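You operate a simulated robot arm through the tools that you are given. There is no shell and no other tool.

Carry out the task below with a simulated robot arm. There is one attempt and no reset: what you move stays moved.

## Task
Fill the purple jug with milk to its line; cap the bottle again.
Fine: the cap waits on the same worktop; jug and bottle end where they stood. Set down upright: white milk bottle.

Only the result counts: the job must be done as asked and must still hold three seconds after the hand-in. Knocking over, shifting, dropping, spilling or breaking anything else fails it. Lids that push on must go on centred and level and be pressed home; caps that screw on are set level and turned clockwise until they are tight.

## Robot
A 6-joint arm with a two-finger parallel gripper, fixed in place. Base frame: the origin is on the floor under the middle of its stand, x ahead of it, y to its left, z up. Units: m, rad, N and s.
With the tool pointing down near the work surface it reaches from about 0.3 to 0.66 m from the base axis. Its first joint turns from -2.007 to 2.007 rad. Payload 3.43 kg.
The tool frame sits at the grasp point between the pads (the TCP): z along the fingers, y along the line on which they close. The tips reach 0.034 m beyond it. Largest opening 0.128 m; finger width 0.024, thickness 0.012; the body of the gripper, 0.048 by 0.13 m, starts 0.096 m behind the TCP.
Orientation is that of the tool frame in the base frame, as a unit quaternion [w, x, y, z]. With the fingers straight down and closing along the base's y, the tool's x points along the base's -x, its y along +y and its z along -z.

## Interface
- The arm moves only by the tool step_arm. Its argument "deltas" is one flat list of numbers, 6 for each row, row after row: the shift along the tool's x, y, z in units of 250 mm (1.0 is 250 mm), then the turn, a rotation vector about the tool's x, y, z in units of 120 degrees (1.0 is 120 degrees). In form: [x, y, z, wx, wy, wz, x, y, z, wx, wy, wz, ...]. A call has 1 to 20 rows; each row is the pose to reach, as a shift and turn from the pose commanded when the call began, along the tool's axes at that moment. "hand" is the gripper command, from -1 (shut) to 1 (fully open), values between in proportion, set as the call begins (left out, the last holds). A call with a number of a shift or a turn outside -1 to 1 is refused whole. A row lasts 0.2 s, in which the tool goes at most 0.05 m and 0.15 rad; a call with a longer step from one row to the next is refused whole, and so is a gripper value outside its range. A pose out of reach is approached as far as the arm can. The call stops where the force on the tool passes 40 N (or 10 N more than at its start, if that is more) or the arm is blocked; 0.2 s more then pass. Each finger travels about 0.153 m/s and halts on what it meets, pressing with about 30 N; the grip force reading is that of the motor and also rises with nothing between the fingers. The clock runs only during rows and for 0.2 s after the last one: add rows that repeat a pose to give the fingers time. It gives the time, the measured TCP pose, the force on the tool (base axes), the opening and the grip force at its end, in the units of the frame above (readings bear some noise), with the torque about the TCP (base axes, N m) and any sound that the robot's microphone picked up.
- Cameras (640 x 400 px; columns grow to the right, rows downward): "scene" is fixed at [0.0487, -0.6521, 1.7543]; the picture's right is [0.84, -0.54, 0.00], its down [-0.24, -0.37, -0.90] and it looks along [0.49, 0.76, -0.44] (base axes); focal length 338 px, centre (320, 200). "wrist" rides on the gripper at [0.076, -0.011, -0.16] in the tool frame; the picture's right is [0.15, 0.99, 0.00], its down [-0.88, 0.13, -0.46] and it looks along [-0.45, 0.07, 0.89] (tool axes); focal length 234 px, centre (320, 200).
- grab_frame(camera): a new picture of that camera. No time passes.
- lift_body(by): slides the trunk up (or, below 0, down) by that many m; the arm rides with it, the base frame stays. It gives what a move gives, with no picture.
- point_at(camera, pixels): for up to 12 pixels [column, row] of the newest picture of that camera ("zoom" is the newest enlarged one), the place [x, y, z] in the base frame of the surface seen there, good to about 0.002 m. No time passes.
- inspect(camera, box): a new picture of the part [left, top, right, bottom] of that camera's present view, enlarged. No time passes.
- hand_in(): hands the job in; it is judged then, once.

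Unless the task says otherwise, let go and move clear before handing in.

The tools are called by a JSON object that holds its "fn" and its "kwargs". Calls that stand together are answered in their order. step_arm: Moves the arm, as the interface text tells. Its arguments: {"type":"object","properties":{"deltas":{"type":"array","items":{"type":"number"}},"hand":{"type":"number"}},"required":["deltas"]} The other tools are called the same way: lift_body (by) moves the trunk up or down; grab_frame (camera) takes a picture; point_at (camera, pixels) gives the place of the surface under pixels of a picture; inspect (camera, box) takes an enlarged picture of a part of a camera's view; hand_in () hands the job in.

At the start:

```text
t: 0.0
ee_pos: [0.3595, 0.1045, 1.3745]
orientation: [-0.001, 0.001, 1.0, 0.0]
contact_force: [-0.4, 0.8, 0.2]
ft_torque: [0.0, -0.01, -0.02]
gripper_width: 0.1279
gripper_force: 0.0
trunk travel left (down, up): [-0.925, 0.065]
```

scene: 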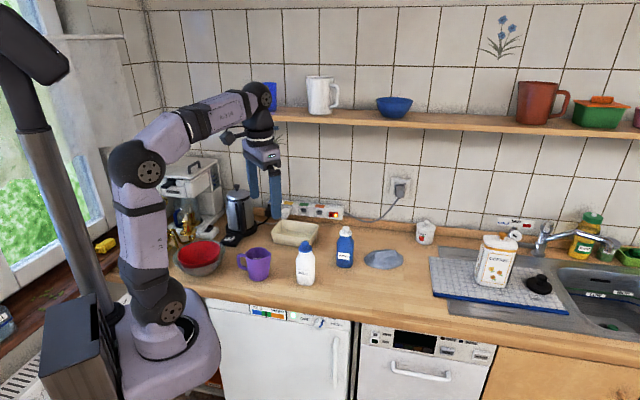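
wrist: 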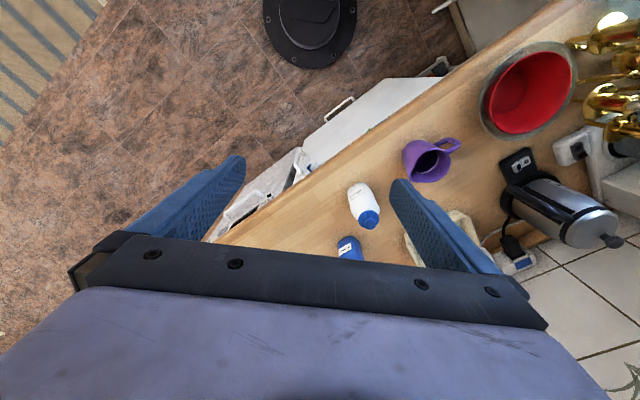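

The start pictures show the purple jug near scene (257,263), the white bottle with its blue cap near (305,265), and a second blue bottle near (345,247). I'll enlarge these and measure them before moving.

{"fn": "inspect", "kwargs": {"camera": "scene", "box": [220, 210, 380, 310]}}

{"fn": "inspect", "kwargs": {"camera": "wrist", "box": [320, 120, 480, 270]}}

```text
4.00 times, centred on (300, 260) of scene
```

zoom: 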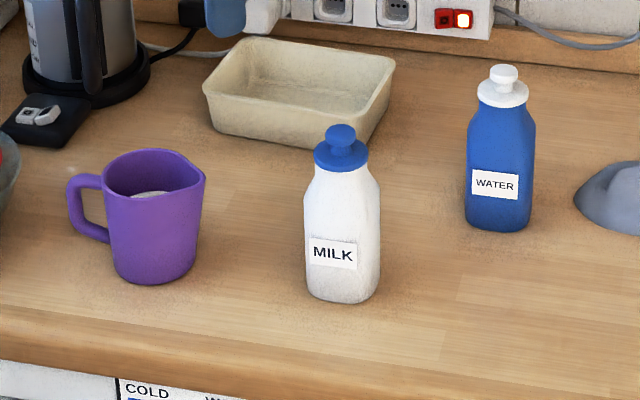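

```text
2.67 times, centred on (400, 195) of wrist
```

zoom: 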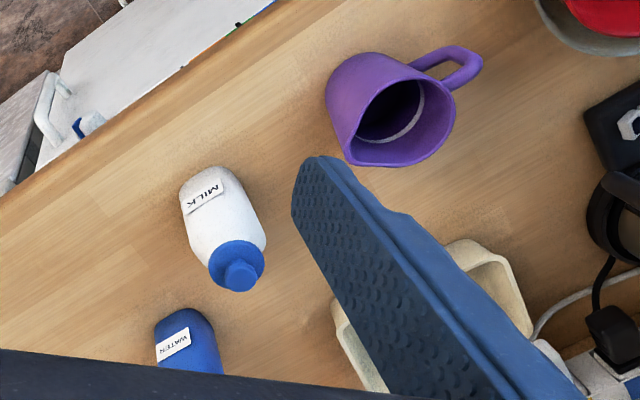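

The zoomed views show a MILK bottle with a blue knobbed cap and a jug with a pale line inside. I'll take positions of both from the scene and wrist pictures.

{"fn": "point_at", "kwargs": {"camera": "zoom", "pixels": [[240, 275], [238, 250], [225, 255], [200, 185], [355, 155], [420, 150], [450, 95], [370, 60], [405, 125], [420, 115], [470, 60], [270, 330]]}}

{"fn": "point_at", "kwargs": {"camera": "scene", "pixels": [[305, 243], [305, 250], [305, 270], [304, 283], [258, 265], [258, 278], [262, 249], [241, 262], [345, 232], [345, 260], [330, 300], [290, 280]]}}

```text
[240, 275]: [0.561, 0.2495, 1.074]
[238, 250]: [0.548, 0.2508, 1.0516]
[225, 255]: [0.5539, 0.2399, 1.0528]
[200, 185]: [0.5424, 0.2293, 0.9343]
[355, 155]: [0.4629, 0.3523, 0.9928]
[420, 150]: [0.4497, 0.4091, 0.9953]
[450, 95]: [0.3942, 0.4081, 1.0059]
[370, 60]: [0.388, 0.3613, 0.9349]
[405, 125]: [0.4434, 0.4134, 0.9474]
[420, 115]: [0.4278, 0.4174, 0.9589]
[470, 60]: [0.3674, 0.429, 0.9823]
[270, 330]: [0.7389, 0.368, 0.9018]
```

```text
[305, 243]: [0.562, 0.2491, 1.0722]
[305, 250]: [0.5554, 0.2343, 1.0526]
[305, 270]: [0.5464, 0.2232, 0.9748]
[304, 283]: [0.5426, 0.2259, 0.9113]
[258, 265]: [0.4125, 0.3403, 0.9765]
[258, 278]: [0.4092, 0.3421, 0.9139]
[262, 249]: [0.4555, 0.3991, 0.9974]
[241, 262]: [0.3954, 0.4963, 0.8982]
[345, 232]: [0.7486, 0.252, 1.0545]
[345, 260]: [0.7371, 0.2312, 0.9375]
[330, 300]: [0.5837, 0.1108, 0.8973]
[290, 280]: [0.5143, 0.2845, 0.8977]
```

The worktop is at about z 0.898, with the bottle near (0.56, 0.25), its top at 1.075, and the jug near (0.43, 0.38). I'll measure the surroundings next: shelf, basket, kettle, bowl, counter edge and arm shoulder.

{"fn": "point_at", "kwargs": {"camera": "scene", "pixels": [[290, 118], [450, 128], [620, 137], [300, 232], [318, 228], [240, 205], [200, 245], [170, 310], [125, 190], [190, 285], [340, 310], [600, 345]]}}

{"fn": "point_at", "kwargs": {"camera": "wrist", "pixels": [[340, 150], [300, 175], [240, 210], [420, 95], [470, 55], [500, 120], [545, 40], [570, 200], [610, 240], [410, 230], [300, 20], [380, 200]]}}

```text
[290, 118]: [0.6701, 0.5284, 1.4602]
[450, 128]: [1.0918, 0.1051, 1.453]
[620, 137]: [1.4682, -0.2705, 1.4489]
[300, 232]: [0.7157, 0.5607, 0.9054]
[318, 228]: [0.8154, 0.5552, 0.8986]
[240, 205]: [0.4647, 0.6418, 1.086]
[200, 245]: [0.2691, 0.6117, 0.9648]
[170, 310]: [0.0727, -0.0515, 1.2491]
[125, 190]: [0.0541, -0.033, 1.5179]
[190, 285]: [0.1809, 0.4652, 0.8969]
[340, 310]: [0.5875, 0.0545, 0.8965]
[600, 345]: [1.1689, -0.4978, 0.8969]
```

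```text
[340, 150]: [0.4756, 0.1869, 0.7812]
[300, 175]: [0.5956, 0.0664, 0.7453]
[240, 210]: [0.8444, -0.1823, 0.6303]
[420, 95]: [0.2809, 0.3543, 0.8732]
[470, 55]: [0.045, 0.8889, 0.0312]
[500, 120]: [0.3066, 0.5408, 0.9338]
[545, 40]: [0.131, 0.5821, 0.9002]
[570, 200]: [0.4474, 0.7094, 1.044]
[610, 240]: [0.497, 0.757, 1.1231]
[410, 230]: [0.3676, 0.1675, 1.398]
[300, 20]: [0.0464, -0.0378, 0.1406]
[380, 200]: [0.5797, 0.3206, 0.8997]
```

The counter runs along (0.71, -0.71), the shelf is well behind it, and the jug and bottle are at the same depth. I'll move the hand above the bottle, turned 45° to square up with the counter, for a closer look at the cap.

{"fn": "step_arm", "kwargs": {"deltas": [-0.1, 0.073, 0.06, 0, 0, -0.047, -0.2, 0.146, 0.12, 0, 0, -0.094, -0.3, 0.219, 0.18, 0, 0, -0.141, -0.4, 0.292, 0.24, 0, 0, -0.188, -0.5, 0.365, 0.3, 0, 0, -0.235, -0.6, 0.438, 0.36, 0, 0, -0.282, -0.7, 0.511, 0.42, 0, 0, -0.329, -0.8, 0.584, 0.48, 0, 0, -0.375], "hand": 1}}

{"fn": "grab_frame", "kwargs": {"camera": "wrist"}}

{"fn": "grab_frame", "kwargs": {"camera": "scene"}}

```text
t: 1.8
ee_pos: [0.5474, 0.2451, 1.2496]
orientation: [-0.002, -0.384, 0.923, -0.001]
contact_force: [-0.5, 0.5, -0.9]
ft_torque: [0.0, -0.02, -0.05]
gripper_width: 0.1281
gripper_force: 0.0
out of reach, approached as far as the arm can: row 8
trunk travel left (down, up): [-0.925, 0.065]
```

```text
taken
```

wrist: 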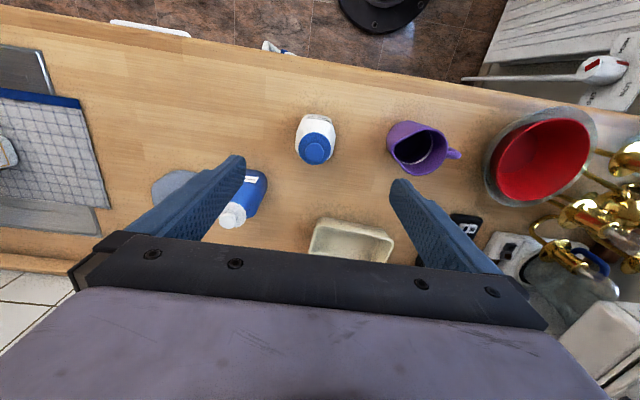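

```text
taken
```

scene: 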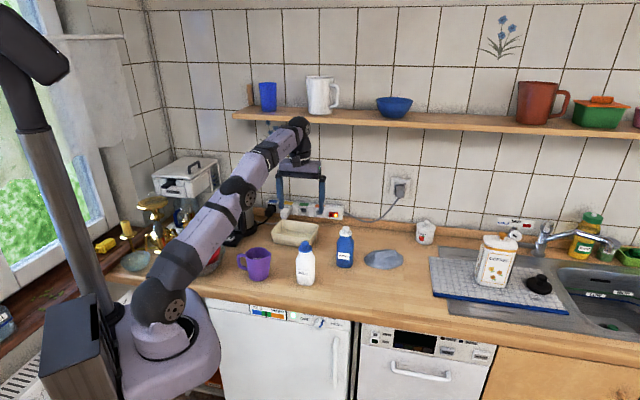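

The arm is fully stretched at this height, but the cap will be in reach lower down. I'll enlarge the wrist view on the bottle cap at (316,145) and the jug at (420,148).

{"fn": "inspect", "kwargs": {"camera": "wrist", "box": [280, 100, 360, 180]}}

{"fn": "inspect", "kwargs": {"camera": "wrist", "box": [380, 110, 470, 190]}}

```text
5.00 times, centred on (320, 140) of wrist
```

zoom: 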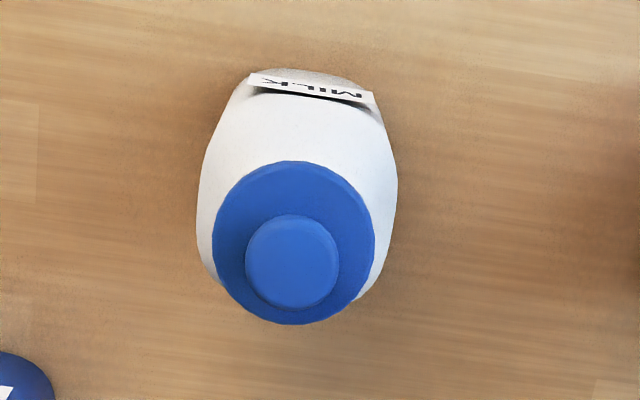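

```text
5.00 times, centred on (425, 150) of wrist
```

zoom: 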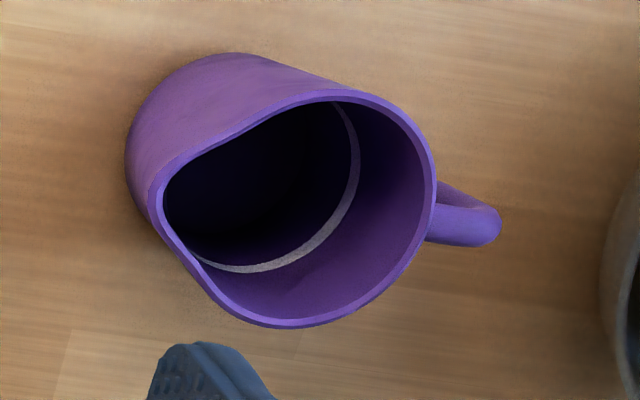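

The jug's fill line shows as a grey ring inside at zoom (340,220), and its spout is on the left. I'll measure the rim, line and interior from this zoom.

{"fn": "point_at", "kwargs": {"camera": "zoom", "pixels": [[355, 150], [320, 240], [240, 270], [330, 90], [428, 150], [420, 240], [280, 322], [165, 200], [158, 185], [240, 190], [490, 225], [200, 140]]}}

{"fn": "inspect", "kwargs": {"camera": "wrist", "box": [280, 100, 360, 180]}}

{"fn": "point_at", "kwargs": {"camera": "zoom", "pixels": [[216, 240], [372, 240], [293, 163], [293, 320], [248, 262], [335, 262], [292, 262], [292, 218], [292, 303], [292, 195], [292, 130], [320, 84]]}}

```text
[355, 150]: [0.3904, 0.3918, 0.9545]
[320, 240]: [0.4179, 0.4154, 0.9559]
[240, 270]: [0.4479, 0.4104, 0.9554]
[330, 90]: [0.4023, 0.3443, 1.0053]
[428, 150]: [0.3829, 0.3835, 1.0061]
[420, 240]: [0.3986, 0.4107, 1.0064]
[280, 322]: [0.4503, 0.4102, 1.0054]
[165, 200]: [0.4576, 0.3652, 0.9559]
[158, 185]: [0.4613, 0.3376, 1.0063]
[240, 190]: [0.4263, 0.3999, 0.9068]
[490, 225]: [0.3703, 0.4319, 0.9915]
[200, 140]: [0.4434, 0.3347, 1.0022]
```

```text
5.00 times, centred on (320, 140) of wrist
```

zoom: 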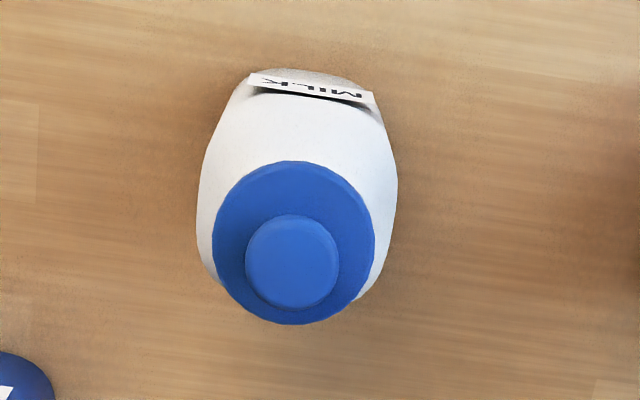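

```text
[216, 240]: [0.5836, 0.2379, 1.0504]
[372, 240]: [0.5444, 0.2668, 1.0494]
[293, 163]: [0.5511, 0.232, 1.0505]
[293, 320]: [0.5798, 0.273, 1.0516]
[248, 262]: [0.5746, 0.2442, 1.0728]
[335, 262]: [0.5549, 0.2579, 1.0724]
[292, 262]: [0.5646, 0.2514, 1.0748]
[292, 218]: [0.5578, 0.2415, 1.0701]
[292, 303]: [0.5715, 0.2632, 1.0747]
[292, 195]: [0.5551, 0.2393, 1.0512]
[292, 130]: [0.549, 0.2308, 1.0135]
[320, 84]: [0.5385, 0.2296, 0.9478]
```

The cap flange is about 49 mm across (top at z 1.0505), centred near (0.5645, 0.2523), and its knob is about 25 mm wide with the top at 1.0745. The jug rim is at 1.0055 with the fill line at 0.9555, so I'll come down to hover above the cap and check alignment.

{"fn": "step_arm", "kwargs": {"deltas": [-0.006, -0.003, 0.14, 0, 0, 0, -0.013, -0.006, 0.28, 0, 0, 0, -0.019, -0.009, 0.418, 0, 0, 0, -0.019, -0.009, 0.418, 0, 0, 0]}}

{"fn": "grab_frame", "kwargs": {"camera": "wrist"}}

```text
t: 2.8
ee_pos: [0.5525, 0.2461, 1.1436]
orientation: [-0.001, -0.383, 0.924, -0.001]
contact_force: [-1.0, -0.1, -0.3]
ft_torque: [0.02, -0.01, -0.01]
gripper_width: 0.1281
gripper_force: 0.2
trunk travel left (down, up): [-0.925, 0.065]
```

```text
taken
```

wrist: 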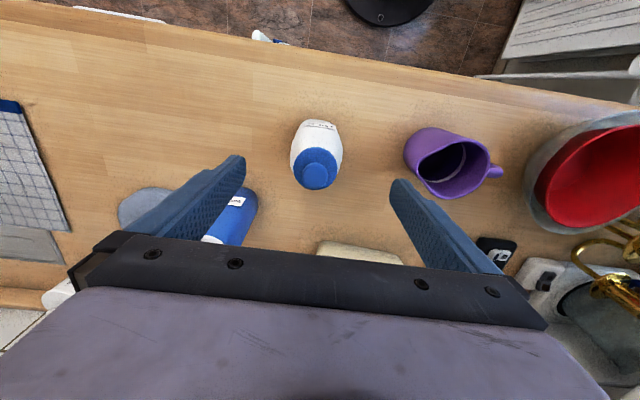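

The commanded pose was clamped to where the arm reached, so the hand is still about 13 mm short of the cap axis at wrist (316,168). I'll re-measure the cap from this nearer view.

{"fn": "inspect", "kwargs": {"camera": "wrist", "box": [280, 110, 360, 190]}}

```text
5.00 times, centred on (320, 150) of wrist
```

zoom: 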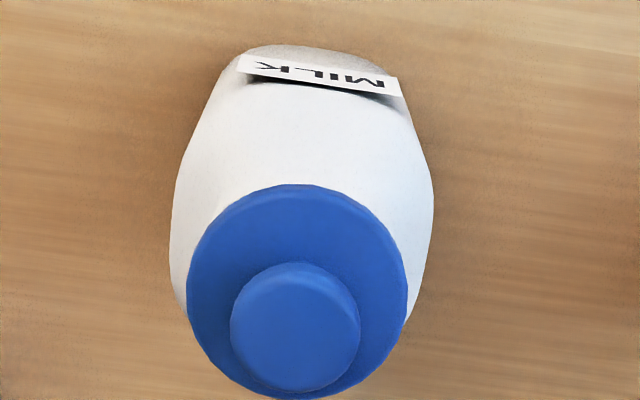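

{"fn": "point_at", "kwargs": {"camera": "zoom", "pixels": [[190, 280], [404, 280], [297, 188], [233, 325], [358, 325], [296, 268], [296, 388], [296, 330], [210, 355], [390, 345], [240, 130], [380, 130]]}}

{"fn": "inspect", "kwargs": {"camera": "scene", "box": [285, 225, 325, 250]}}

```text
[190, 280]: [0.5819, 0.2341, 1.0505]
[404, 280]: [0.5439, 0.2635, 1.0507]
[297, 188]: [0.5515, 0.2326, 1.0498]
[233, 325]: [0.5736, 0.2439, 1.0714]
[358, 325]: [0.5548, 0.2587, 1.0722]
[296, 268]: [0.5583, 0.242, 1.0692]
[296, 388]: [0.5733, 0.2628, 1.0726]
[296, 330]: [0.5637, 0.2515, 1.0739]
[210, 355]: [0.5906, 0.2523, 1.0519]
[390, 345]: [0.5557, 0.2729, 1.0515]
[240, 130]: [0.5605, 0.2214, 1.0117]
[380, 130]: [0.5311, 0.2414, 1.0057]
```

```text
16.00 times, centred on (305, 238) of scene
```

zoom: 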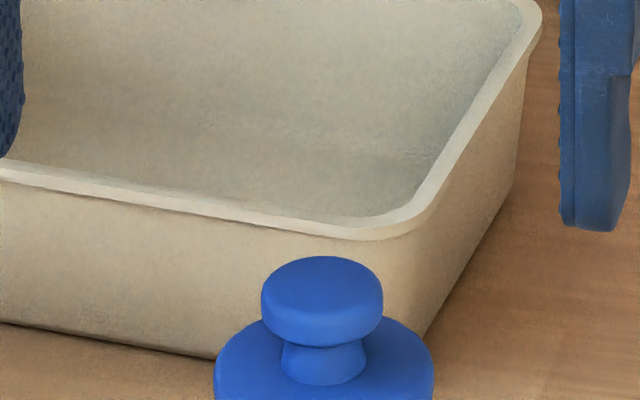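

The knob axis is at about (0.565, 0.252), and the scene zoom shows a mushroom knob on a short stem above the flange. I'll align over it and descend so the fingertips end about 3 mm above the flange.

{"fn": "step_arm", "kwargs": {"deltas": [-0.025, -0.01, 0.0, 0, 0, 0, -0.051, -0.02, 0.0, 0, 0, 0, -0.051, -0.02, 0.1, 0, 0, 0, -0.051, -0.02, 0.2, 0, 0, 0, -0.051, -0.02, 0.224, 0, 0, 0, -0.051, -0.02, 0.224, 0, 0, 0]}}

{"fn": "grab_frame", "kwargs": {"camera": "wrist"}}

{"fn": "inspect", "kwargs": {"camera": "scene", "box": [265, 210, 345, 260]}}

```text
t: 4.2
ee_pos: [0.5671, 0.2514, 1.0875]
orientation: [0.0, -0.383, 0.924, 0.0]
contact_force: [0.4, -0.8, 0.6]
ft_torque: [0.04, -0.01, 0.0]
gripper_width: 0.1277
gripper_force: 0.0
trunk travel left (down, up): [-0.925, 0.065]
```

```text
taken
```

wrist: 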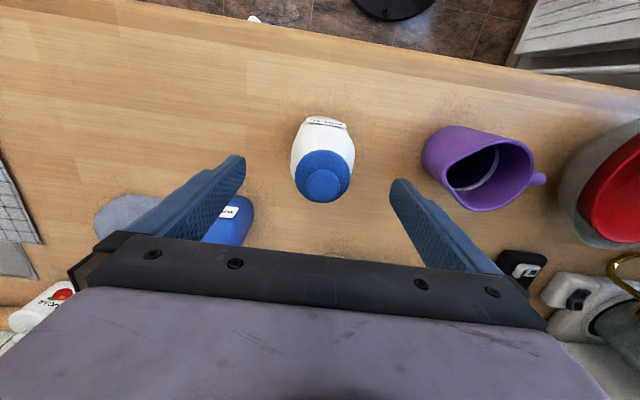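

```text
8.00 times, centred on (305, 235) of scene
```

zoom: 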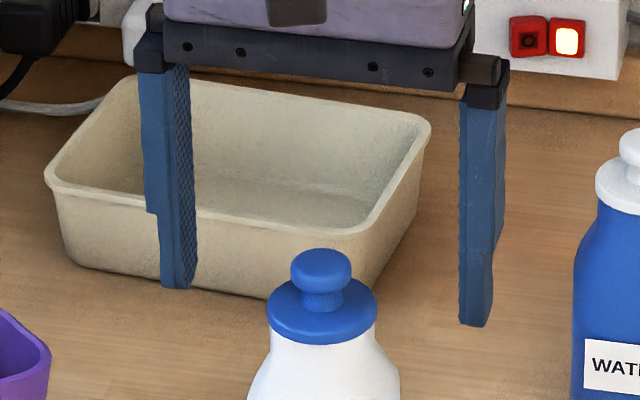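

The fingers straddle the knob (wrist (322,185)) and the reading is (0.567, 0.251). I'll close to about 40 mm first to check centring before gripping.

{"fn": "step_arm", "kwargs": {"deltas": [0, 0, 0, 0, 0, 0, 0, 0, 0, 0, 0, 0], "hand": -0.375}}

{"fn": "inspect", "kwargs": {"camera": "wrist", "box": [260, 120, 380, 220]}}

{"fn": "inspect", "kwargs": {"camera": "scene", "box": [285, 220, 325, 245]}}

```text
t: 4.8
ee_pos: [0.5661, 0.2518, 1.0886]
orientation: [0.001, -0.383, 0.924, 0.0]
contact_force: [-0.5, -0.1, -0.6]
ft_torque: [0.03, 0.0, 0.02]
gripper_width: 0.04
gripper_force: 0.1
trunk travel left (down, up): [-0.925, 0.065]
```

```text
4.00 times, centred on (320, 170) of wrist
```

zoom: 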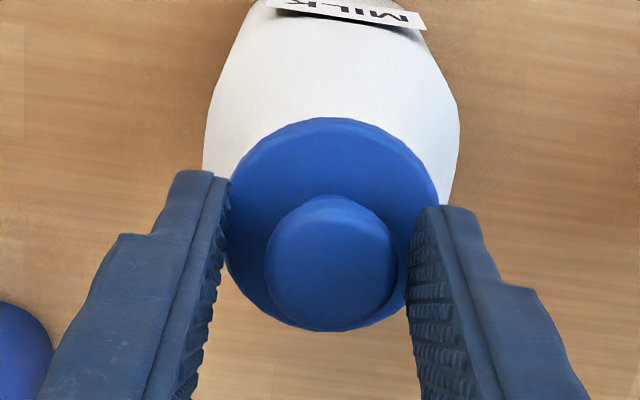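

```text
16.00 times, centred on (305, 232) of scene
```

zoom: 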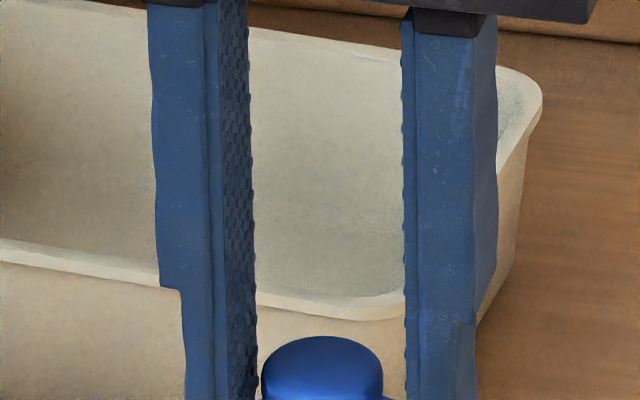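

Both zooms show the knob about 1 mm to the +y side of the finger centre. I'll shift that much and grip the knob.

{"fn": "step_arm", "kwargs": {"deltas": [0, 0.005, 0, 0, 0, 0, 0, 0.005, 0, 0, 0, 0], "hand": -0.5}}

{"fn": "step_arm", "kwargs": {"deltas": [0, 0, 0, 0, 0, 0, 0, 0, 0, 0, 0, 0, 0, 0, 0, 0, 0, 0], "hand": -1}}

{"fn": "inspect", "kwargs": {"camera": "scene", "box": [265, 210, 345, 260]}}

{"fn": "inspect", "kwargs": {"camera": "wrist", "box": [260, 120, 380, 220]}}

```text
t: 5.4
ee_pos: [0.5641, 0.2527, 1.0874]
orientation: [-0.001, -0.382, 0.924, 0.0]
contact_force: [0.0, -0.4, 0.1]
ft_torque: [-0.03, 0.0, 0.03]
gripper_width: 0.0321
gripper_force: 0.0
trunk travel left (down, up): [-0.925, 0.065]
```

```text
t: 6.2
ee_pos: [0.5654, 0.2515, 1.0868]
orientation: [0.0, -0.383, 0.924, 0.0]
contact_force: [0.3, -0.4, 0.1]
ft_torque: [0.0, -0.02, 0.01]
gripper_width: 0.0246
gripper_force: 29.5
trunk travel left (down, up): [-0.925, 0.065]
heard: snap
```

```text
8.00 times, centred on (305, 235) of scene
```

zoom: 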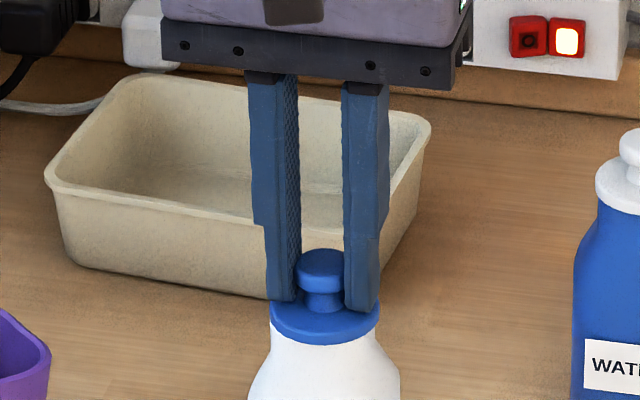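

```text
4.00 times, centred on (320, 170) of wrist
```

zoom: 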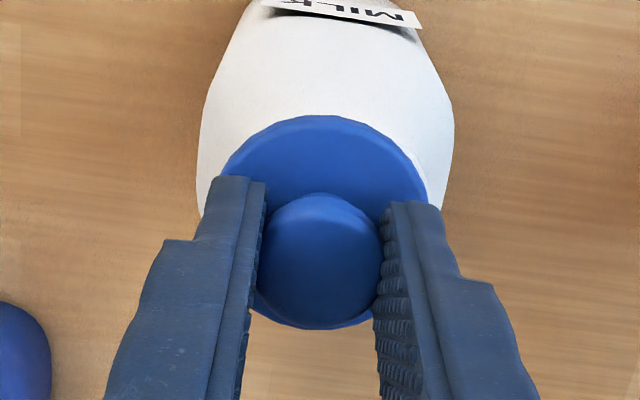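

The knob is gripped (width 24.6 mm, 29.5 N) and a snap was heard. I'll lift 8 mm slowly to see whether the cap pulls off.

{"fn": "step_arm", "kwargs": {"deltas": [0, 0, -0.008, 0, 0, 0, 0, 0, -0.016, 0, 0, 0, 0, 0, -0.024, 0, 0, 0, 0, 0, -0.032, 0, 0, 0]}}

{"fn": "inspect", "kwargs": {"camera": "scene", "box": [265, 230, 345, 300]}}

{"fn": "inspect", "kwargs": {"camera": "wrist", "box": [260, 120, 380, 220]}}

```text
t: 7.2
ee_pos: [0.565, 0.2523, 1.096]
orientation: [0.0, -0.383, 0.924, 0.0]
contact_force: [-0.3, -0.2, -1.3]
ft_torque: [0.01, -0.01, -0.01]
gripper_width: 0.0246
gripper_force: 29.4
trunk travel left (down, up): [-0.925, 0.065]
```

```text
5.71 times, centred on (305, 265) of scene
```

zoom: 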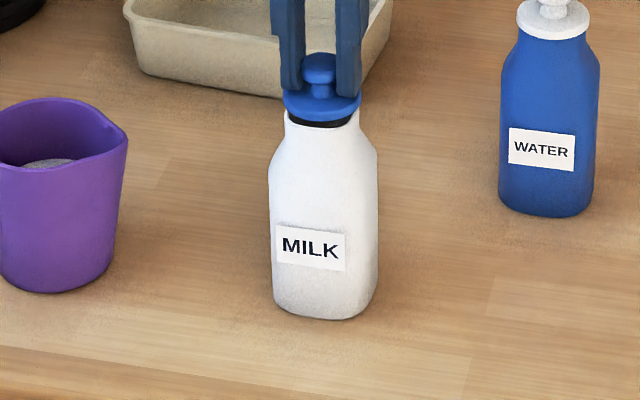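

```text
4.00 times, centred on (320, 170) of wrist
```

zoom: 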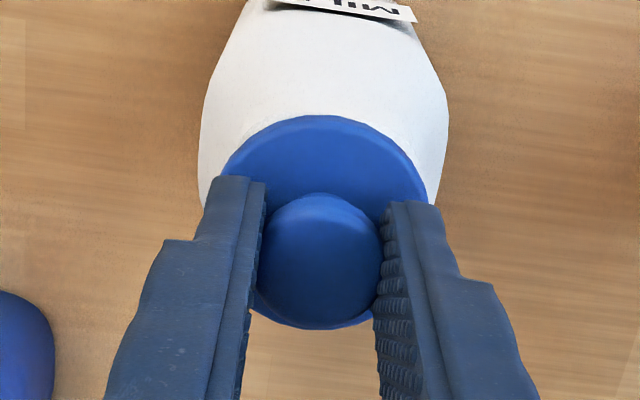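

The cap came off cleanly: a dark gap shows under the flange at zoom (318,120) while the bottle stays put. I'll lift it well clear and look at its underside.

{"fn": "step_arm", "kwargs": {"deltas": [0, 0, -0.08, 0, 0, 0, 0, 0, -0.16, 0, 0, 0, 0, 0, -0.24, 0, 0, 0, 0, 0, -0.24, 0, 0, 0]}}

{"fn": "inspect", "kwargs": {"camera": "scene", "box": [265, 200, 345, 250]}}

{"fn": "grab_frame", "kwargs": {"camera": "scene"}}

{"fn": "grab_frame", "kwargs": {"camera": "wrist"}}

```text
t: 8.2
ee_pos: [0.5657, 0.2526, 1.1571]
orientation: [0.0, -0.384, 0.923, 0.0]
contact_force: [-0.2, 0.7, -0.2]
ft_torque: [-0.01, 0.0, -0.01]
gripper_width: 0.0247
gripper_force: 30.7
trunk travel left (down, up): [-0.925, 0.065]
```

```text
8.00 times, centred on (305, 225) of scene
```

zoom: 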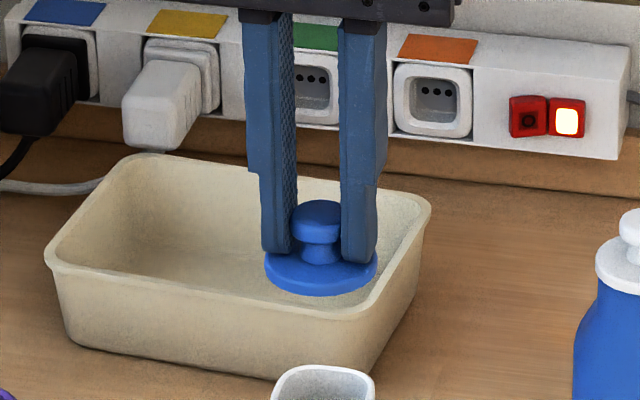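

```text
taken
```

scene: 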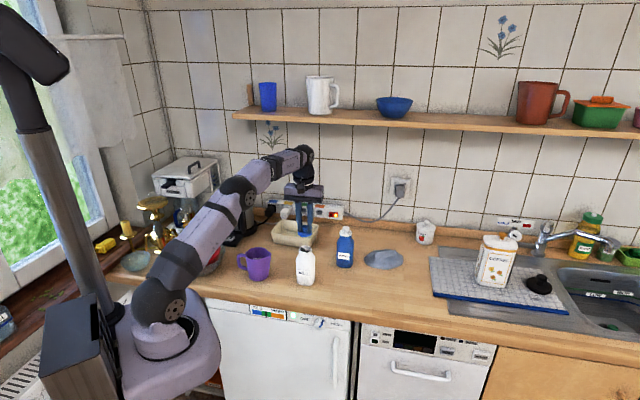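

```text
taken
```

wrist: 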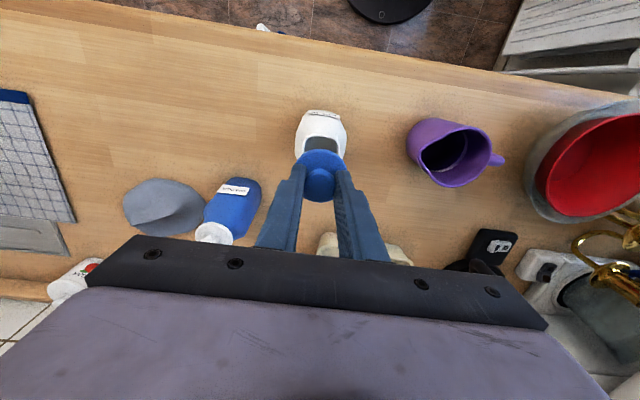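

The cap is a push-on disc with a knob, and the bottle mouth is open at zoom (322,380). I'll look at the mouth from the scene and measure its rim plus the cap's lower edge.

{"fn": "point_at", "kwargs": {"camera": "zoom", "pixels": [[322, 367], [276, 385], [373, 385], [322, 385], [320, 292], [268, 270], [375, 270], [320, 284]]}}

{"fn": "inspect", "kwargs": {"camera": "scene", "box": [285, 240, 325, 265]}}

```text
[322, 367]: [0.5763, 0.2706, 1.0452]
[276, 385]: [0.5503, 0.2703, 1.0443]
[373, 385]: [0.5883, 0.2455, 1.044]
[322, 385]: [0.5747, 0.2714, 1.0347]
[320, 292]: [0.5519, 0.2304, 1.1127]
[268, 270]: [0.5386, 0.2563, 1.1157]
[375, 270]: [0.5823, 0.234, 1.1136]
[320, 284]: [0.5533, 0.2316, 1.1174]
```

```text
16.00 times, centred on (305, 252) of scene
```

zoom: 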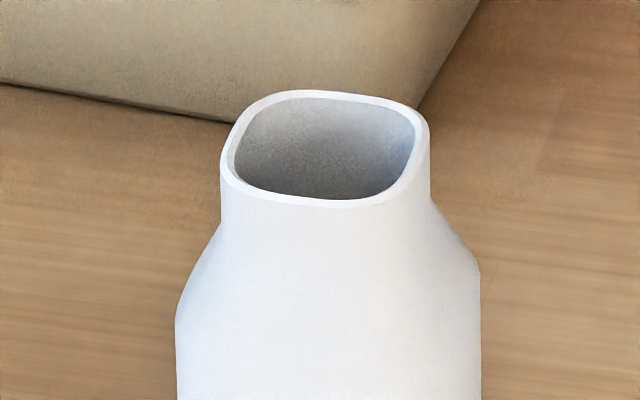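

The bottle rim is at z≈1.0445 with a rounded-square mouth. I'll carry the cap to clear worktop on the right, near (0.608, 0.127), and come down close to the surface.

{"fn": "step_arm", "kwargs": {"deltas": [0.059, -0.119, 0, 0, 0, 0, 0.118, -0.237, 0, 0, 0, 0, 0.177, -0.356, 0, 0, 0, 0, 0.2356, -0.4748, 0, 0, 0, 0, 0.2356, -0.4748, 0.15, 0, 0, 0, 0.2356, -0.4748, 0.3, 0, 0, 0, 0.2356, -0.4748, 0.45, 0, 0, 0, 0.2356, -0.4748, 0.6, 0, 0, 0, 0.2356, -0.4748, 0.72, 0, 0, 0, 0.2356, -0.4748, 0.78, 0, 0, 0, 0.2356, -0.4748, 0.78, 0, 0, 0]}}

{"fn": "grab_frame", "kwargs": {"camera": "scene"}}

{"fn": "inspect", "kwargs": {"camera": "scene", "box": [290, 230, 410, 305]}}

```text
t: 10.6
ee_pos: [0.6091, 0.1274, 0.9611]
orientation: [0.0, -0.383, 0.924, 0.0]
contact_force: [0.9, 0.0, -0.1]
ft_torque: [0.0, -0.01, 0.02]
gripper_width: 0.0247
gripper_force: 29.3
trunk travel left (down, up): [-0.925, 0.065]
```

```text
taken
```

scene: 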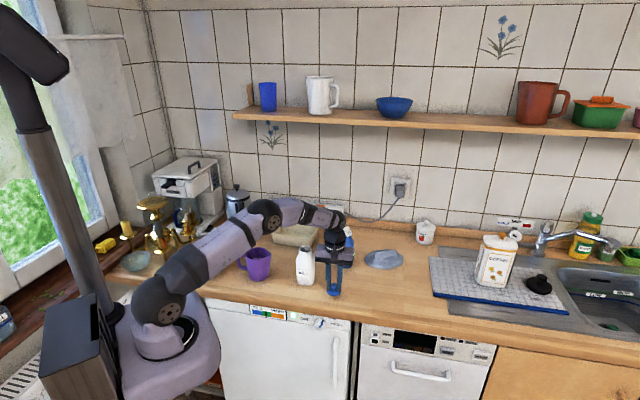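

```text
5.33 times, centred on (350, 268) of scene
```

zoom: 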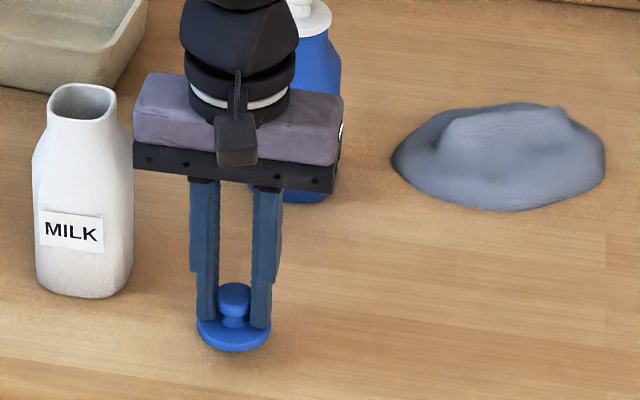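

The cap is over clear worktop beside the bottle with about 20 mm to go. I'll lower it gently and watch the force.

{"fn": "step_arm", "kwargs": {"deltas": [0, 0, 0.012, 0, 0, 0, 0, 0, 0.024, 0, 0, 0, 0, 0, 0.036, 0, 0, 0, 0, 0, 0.048, 0, 0, 0, 0, 0, 0.056, 0, 0, 0, 0, 0, 0.064, 0, 0, 0]}}

{"fn": "inspect", "kwargs": {"camera": "scene", "box": [315, 275, 355, 300]}}

```text
t: 12.0
ee_pos: [0.608, 0.1277, 0.9451]
orientation: [0.0, -0.383, 0.924, 0.0]
contact_force: [0.4, 0.5, -0.6]
ft_torque: [-0.03, 0.03, 0.01]
gripper_width: 0.0248
gripper_force: 29.8
trunk travel left (down, up): [-0.925, 0.065]
```

```text
16.00 times, centred on (335, 288) of scene
```

zoom: 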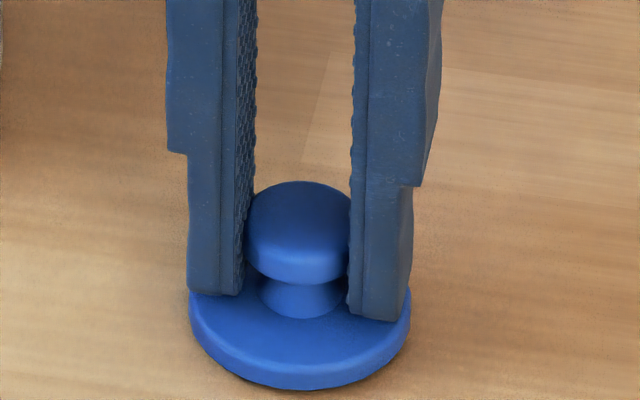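

The cap is nearly down at zoom (300,375), with no contact force yet. I'll go on in 1 mm steps.

{"fn": "step_arm", "kwargs": {"deltas": [0, 0, 0.004, 0, 0, 0, 0, 0, 0.008, 0, 0, 0]}}

{"fn": "step_arm", "kwargs": {"deltas": [0, 0, 0.004, 0, 0, 0]}}

{"fn": "step_arm", "kwargs": {"deltas": [0, 0, 0.004, 0, 0, 0]}}

{"fn": "inspect", "kwargs": {"camera": "scene", "box": [315, 275, 355, 300]}}

```text
t: 12.6
ee_pos: [0.6071, 0.127, 0.9436]
orientation: [0.0, -0.383, 0.924, -0.001]
contact_force: [-0.4, 0.8, -0.4]
ft_torque: [0.0, 0.01, -0.02]
gripper_width: 0.0248
gripper_force: 30.1
trunk travel left (down, up): [-0.925, 0.065]
```

```text
t: 13.0
ee_pos: [0.6069, 0.128, 0.943]
orientation: [0.0, -0.383, 0.924, 0.001]
contact_force: [-0.3, -0.6, 1.4]
ft_torque: [-0.03, -0.02, 0.02]
gripper_width: 0.0246
gripper_force: 29.6
trunk travel left (down, up): [-0.925, 0.065]
```

```text
t: 13.4
ee_pos: [0.6081, 0.1268, 0.9433]
orientation: [0.002, -0.383, 0.924, -0.001]
contact_force: [0.6, -1.1, 7.0]
ft_torque: [-0.07, -0.06, -0.02]
gripper_width: 0.0244
gripper_force: 29.9
trunk travel left (down, up): [-0.925, 0.065]
```

```text
16.00 times, centred on (335, 288) of scene
```

zoom: 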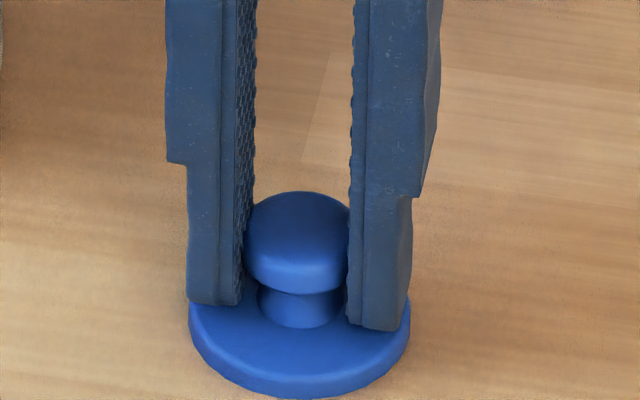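

Contact is 7 N at z 0.943 and the cap sits flat on the worktop. I'll open only a little, because the bottle is beside the left finger, and rise straight up.

{"fn": "step_arm", "kwargs": {"deltas": [0, 0, -0.004, 0, 0, 0, 0, 0, -0.004, 0, 0, 0], "hand": -0.2}}

{"fn": "step_arm", "kwargs": {"deltas": [0, 0, -0.05, 0, 0, 0, 0, 0, -0.15, 0, 0, 0, 0, 0, -0.3, 0, 0, 0, 0, 0, -0.45, 0, 0, 0, 0, 0, -0.6, 0, 0, 0, 0, 0, -0.75, 0, 0, 0, 0, 0, -0.75, 0, 0, 0]}}

{"fn": "grab_frame", "kwargs": {"camera": "scene"}}

{"fn": "grab_frame", "kwargs": {"camera": "wrist"}}

```text
t: 14.0
ee_pos: [0.607, 0.1271, 0.9425]
orientation: [0.0, -0.383, 0.924, 0.0]
contact_force: [-0.2, -0.1, 0.3]
ft_torque: [-0.01, -0.03, -0.01]
gripper_width: 0.0512
gripper_force: 0.1
trunk travel left (down, up): [-0.925, 0.065]
```

```text
t: 15.6
ee_pos: [0.6077, 0.1283, 1.1306]
orientation: [0.0, -0.383, 0.924, 0.0]
contact_force: [0.2, 0.0, 0.2]
ft_torque: [0.03, 0.01, -0.02]
gripper_width: 0.0512
gripper_force: 0.1
trunk travel left (down, up): [-0.925, 0.065]
```

```text
taken
```

scene: 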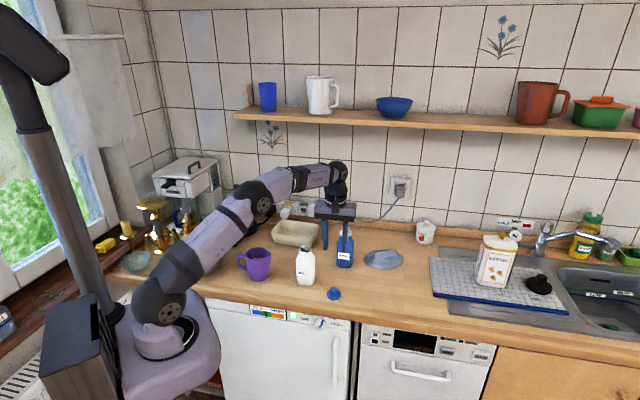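

```text
taken
```

wrist: 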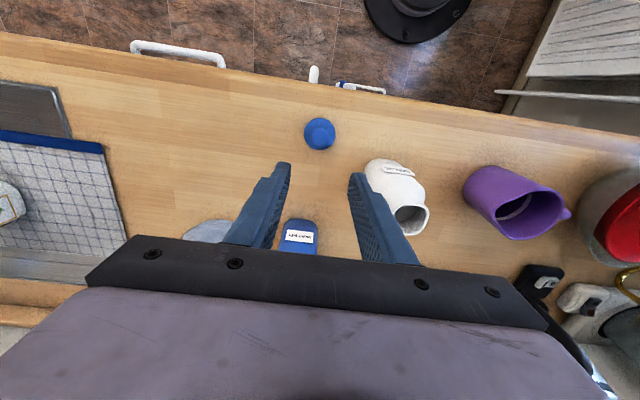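

The cap stands upright on the worktop at wrist (320,132), and the bottle is open at (405,200). I'll zoom on the bottle for its side orientation, mouth and milk level.

{"fn": "inspect", "kwargs": {"camera": "wrist", "box": [355, 145, 445, 245]}}

{"fn": "point_at", "kwargs": {"camera": "zoom", "pixels": [[150, 95], [275, 128], [270, 290], [380, 280], [330, 345], [370, 330], [330, 310], [100, 110], [330, 150], [300, 225], [230, 240], [350, 215]]}}

{"fn": "inspect", "kwargs": {"camera": "scene", "box": [275, 235, 355, 305]}}

```text
4.00 times, centred on (400, 195) of wrist
```

zoom: 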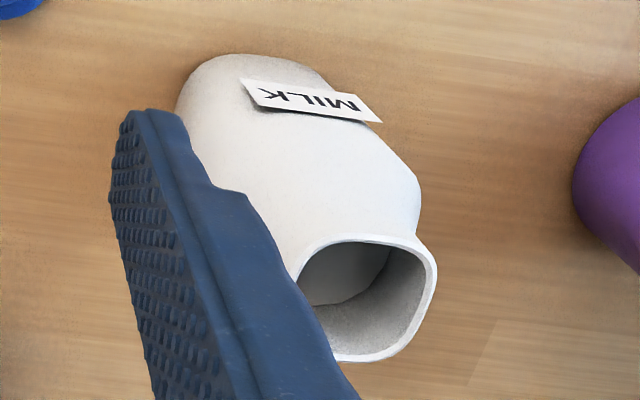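

```text
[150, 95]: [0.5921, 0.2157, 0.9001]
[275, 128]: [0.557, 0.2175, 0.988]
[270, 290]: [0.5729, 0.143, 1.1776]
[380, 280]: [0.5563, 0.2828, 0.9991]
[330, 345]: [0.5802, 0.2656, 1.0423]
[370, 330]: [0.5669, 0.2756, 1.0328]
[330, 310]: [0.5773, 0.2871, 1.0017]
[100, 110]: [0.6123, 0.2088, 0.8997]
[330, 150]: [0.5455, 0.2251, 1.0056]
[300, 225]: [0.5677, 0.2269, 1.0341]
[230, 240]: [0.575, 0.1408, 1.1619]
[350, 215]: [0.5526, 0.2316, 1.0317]
```

```text
5.71 times, centred on (315, 270) of scene
```

zoom: 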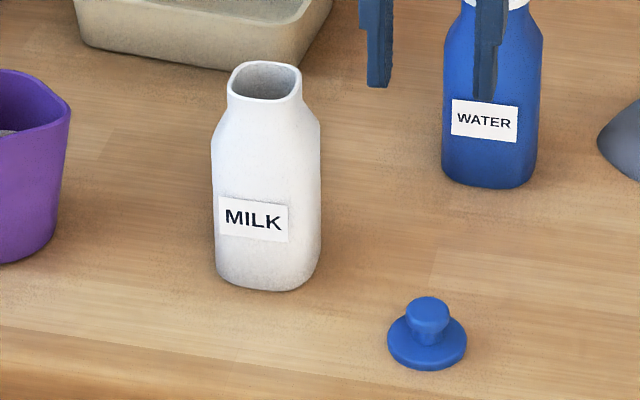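

The bottle is rounded-square with its label facing the front, and the mouth opening is visible at zoom (370,290). I'll move over the bottle to look down into it and judge the milk level.

{"fn": "step_arm", "kwargs": {"deltas": [0, 0, -0.12, 0, 0, 0, 0, 0, -0.24, 0, 0, 0, -0.05, 0.123, -0.24, 0, 0, 0, -0.1, 0.246, -0.24, 0, 0, 0, -0.15, 0.37, -0.24, 0, 0, 0, -0.195, 0.493, -0.24, 0, 0, 0, -0.195, 0.493, -0.24, 0, 0, 0], "hand": 1}}

{"fn": "inspect", "kwargs": {"camera": "wrist", "box": [280, 90, 360, 170]}}

```text
t: 17.2
ee_pos: [0.5559, 0.2506, 1.1896]
orientation: [0.0, -0.382, 0.924, 0.0]
contact_force: [0.3, -0.2, 0.1]
ft_torque: [-0.02, 0.0, -0.02]
gripper_width: 0.1277
gripper_force: 0.0
trunk travel left (down, up): [-0.925, 0.065]
```

```text
5.00 times, centred on (320, 130) of wrist
```

zoom: 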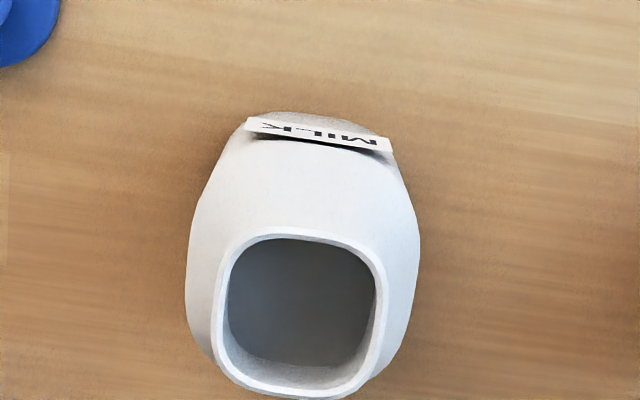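

{"fn": "point_at", "kwargs": {"camera": "zoom", "pixels": [[300, 300], [300, 345], [300, 365], [340, 355], [250, 120], [385, 145], [190, 270], [415, 240], [224, 260], [380, 260], [295, 235], [300, 392]]}}

{"fn": "grab_frame", "kwargs": {"camera": "wrist"}}

```text
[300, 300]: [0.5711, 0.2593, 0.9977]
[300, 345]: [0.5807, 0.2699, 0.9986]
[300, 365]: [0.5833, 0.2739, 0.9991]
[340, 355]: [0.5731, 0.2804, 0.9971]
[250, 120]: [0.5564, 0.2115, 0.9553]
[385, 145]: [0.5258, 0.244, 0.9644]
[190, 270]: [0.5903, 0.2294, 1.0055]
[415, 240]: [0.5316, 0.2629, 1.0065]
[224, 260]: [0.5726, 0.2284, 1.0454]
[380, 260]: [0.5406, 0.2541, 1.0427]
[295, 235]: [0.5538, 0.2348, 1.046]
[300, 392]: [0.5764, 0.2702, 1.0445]
```

```text
taken
```

wrist: 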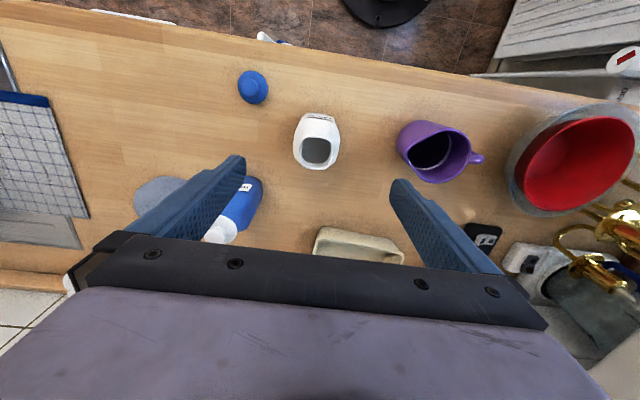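

The milk surface is at z≈0.998 and the bottle rim at 1.0445; the bottle's sides are square to the counter. I plan a horizontal grasp from the front with the camera on top, so I'll back away and turn the wrist in two half-turn stages.

{"fn": "step_arm", "kwargs": {"deltas": [0.062, 0.006, -0.022, 0, 0, 0.068, 0.124, 0.012, -0.044, 0, 0, 0.136, 0.186, 0.017, -0.066, 0, 0, 0.2045, 0.248, 0.023, -0.088, 0, 0, 0.2727, 0.31, 0.029, -0.11, 0, 0, 0.341, 0.372, 0.035, -0.132, 0, 0, 0.409, 0.434, 0.041, -0.154, 0, 0, 0.477, 0.496, 0.047, -0.176, 0, 0, 0.5455, 0.558, 0.053, -0.198, 0, 0, 0.6136, 0.62, 0.058, -0.22, 0, 0, 0.682, 0.68, 0.064, -0.24, 0, 0, 0.75]}}

{"fn": "grab_frame", "kwargs": {"camera": "scene"}}

```text
t: 19.6
ee_pos: [0.4238, 0.1406, 1.2503]
orientation: [0.0, 0.384, 0.923, 0.001]
contact_force: [0.2, -0.3, -0.6]
ft_torque: [0.02, -0.02, 0.0]
gripper_width: 0.1279
gripper_force: 0.1
trunk travel left (down, up): [-0.925, 0.065]
```

```text
taken
```

scene: 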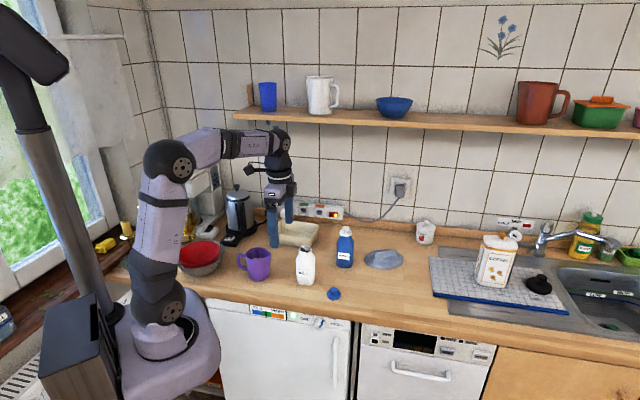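

The wrist accepted the first quarter-turn (tool x now points left along the counter). I'll do the second quarter-turn.

{"fn": "step_arm", "kwargs": {"deltas": [0, 0, 0, 0, 0, 0.068, 0, 0, 0, 0, 0, 0.136, 0, 0, 0, 0, 0, 0.2045, 0, 0, 0, 0, 0, 0.2727, 0, 0, 0, 0, 0, 0.341, 0, 0, 0, 0, 0, 0.409, 0, 0, 0, 0, 0, 0.477, 0, 0, 0, 0, 0, 0.5455, 0, 0, 0, 0, 0, 0.6136, 0, 0, 0, 0, 0, 0.682, 0, 0, 0, 0, 0, 0.75]}}

{"fn": "grab_frame", "kwargs": {"camera": "wrist"}}

```text
t: 22.0
ee_pos: [0.4238, 0.1403, 1.2511]
orientation: [0.0, 0.925, 0.381, 0.001]
contact_force: [-1.0, -0.2, -0.4]
ft_torque: [0.01, 0.0, 0.02]
gripper_width: 0.1281
gripper_force: 0.0
trunk travel left (down, up): [-0.925, 0.065]
```

```text
taken
```

wrist: 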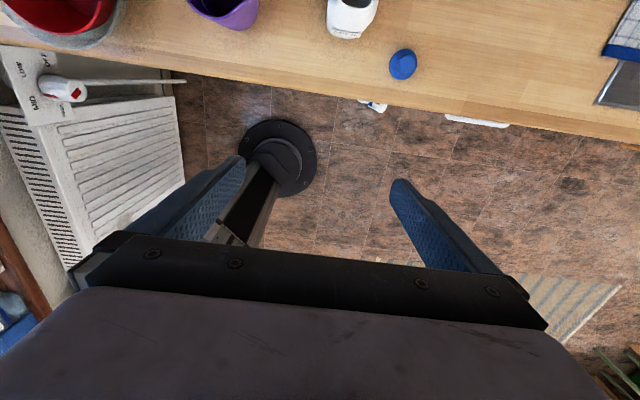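

The hand now has the camera on the far side (tool x into the counter, y to the right). I'll pitch it 90° so the fingers point forward, moving to a pre-grasp position in front of and above the bottle.

{"fn": "step_arm", "kwargs": {"deltas": [0.026, 0.008, 0.055, 0, 0.068, 0, 0.052, 0.015, 0.109, 0, 0.136, 0, 0.077, 0.023, 0.164, 0, 0.2045, 0, 0.103, 0.031, 0.218, 0, 0.2727, 0, 0.129, 0.039, 0.273, 0, 0.341, 0, 0.155, 0.046, 0.327, 0, 0.409, 0, 0.181, 0.054, 0.382, 0, 0.477, 0, 0.207, 0.062, 0.436, 0, 0.5455, 0, 0.232, 0.07, 0.491, 0, 0.6136, 0, 0.258, 0.077, 0.545, 0, 0.682, 0, 0.284, 0.085, 0.6, 0, 0.75, 0]}}

{"fn": "grab_frame", "kwargs": {"camera": "scene"}}

{"fn": "grab_frame", "kwargs": {"camera": "wrist"}}

```text
t: 24.4
ee_pos: [0.4893, 0.1765, 1.0993]
orientation: [-0.27, 0.653, 0.27, 0.654]
contact_force: [0.4, 0.4, 0.3]
ft_torque: [0.0, 0.02, 0.0]
gripper_width: 0.1281
gripper_force: 0.1
trunk travel left (down, up): [-0.925, 0.065]
```

```text
taken
```

scene: 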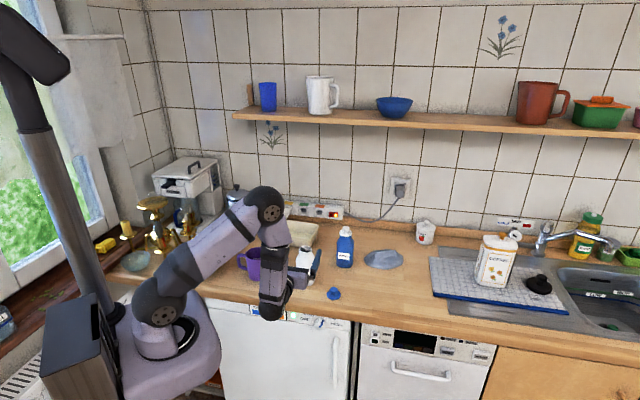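

```text
taken
```

wrist: 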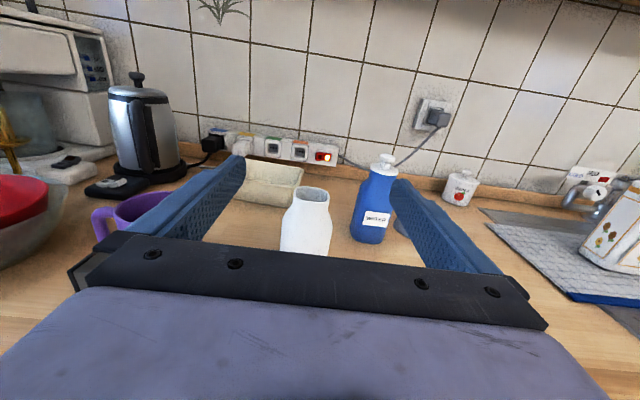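

The hand is now horizontal with the camera on top, facing the bottle at wrist (308,225). I'll measure the arm links' positions to be sure they clear the counter edge and jug before lowering.

{"fn": "point_at", "kwargs": {"camera": "scene", "pixels": [[268, 205], [277, 235], [277, 255], [275, 285], [272, 312], [290, 285], [315, 265], [262, 310], [286, 245], [258, 260]]}}

{"fn": "inspect", "kwargs": {"camera": "scene", "box": [220, 180, 380, 330]}}

{"fn": "inspect", "kwargs": {"camera": "wrist", "box": [270, 170, 350, 260]}}

{"fn": "point_at", "kwargs": {"camera": "wrist", "pixels": [[308, 230], [308, 203], [308, 187], [293, 198], [328, 198], [285, 235], [331, 235], [308, 245], [130, 210], [160, 200], [120, 205], [70, 200]]}}

```text
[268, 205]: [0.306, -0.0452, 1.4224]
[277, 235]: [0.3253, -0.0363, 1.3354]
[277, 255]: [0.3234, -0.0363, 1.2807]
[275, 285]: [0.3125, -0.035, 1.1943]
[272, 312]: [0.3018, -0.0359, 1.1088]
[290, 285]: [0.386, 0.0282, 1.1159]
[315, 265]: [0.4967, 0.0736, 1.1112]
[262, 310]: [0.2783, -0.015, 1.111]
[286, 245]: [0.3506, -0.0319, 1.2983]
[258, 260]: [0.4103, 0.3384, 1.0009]
```

```text
2.67 times, centred on (300, 255) of scene
```

zoom: 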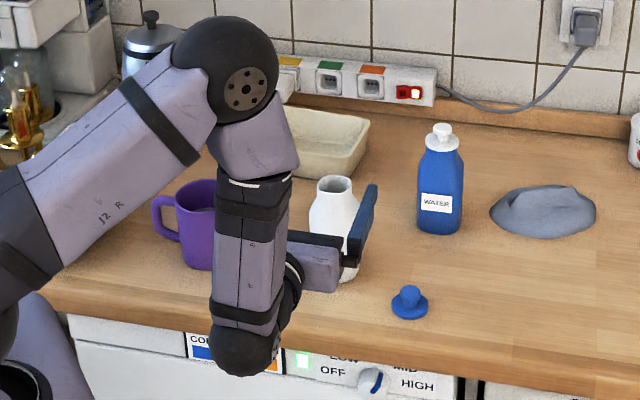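

```text
4.44 times, centred on (310, 215) of wrist
```

zoom: 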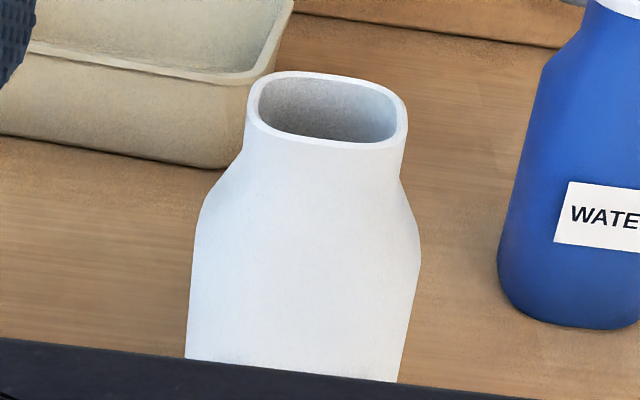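

```text
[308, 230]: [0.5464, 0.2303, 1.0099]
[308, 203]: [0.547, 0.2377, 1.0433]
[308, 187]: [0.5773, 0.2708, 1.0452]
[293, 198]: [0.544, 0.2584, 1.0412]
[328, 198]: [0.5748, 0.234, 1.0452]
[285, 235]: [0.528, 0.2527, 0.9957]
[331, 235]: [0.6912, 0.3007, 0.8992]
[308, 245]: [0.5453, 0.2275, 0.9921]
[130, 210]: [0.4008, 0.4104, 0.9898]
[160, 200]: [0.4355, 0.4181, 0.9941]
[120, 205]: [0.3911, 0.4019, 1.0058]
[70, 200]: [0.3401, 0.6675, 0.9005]
```

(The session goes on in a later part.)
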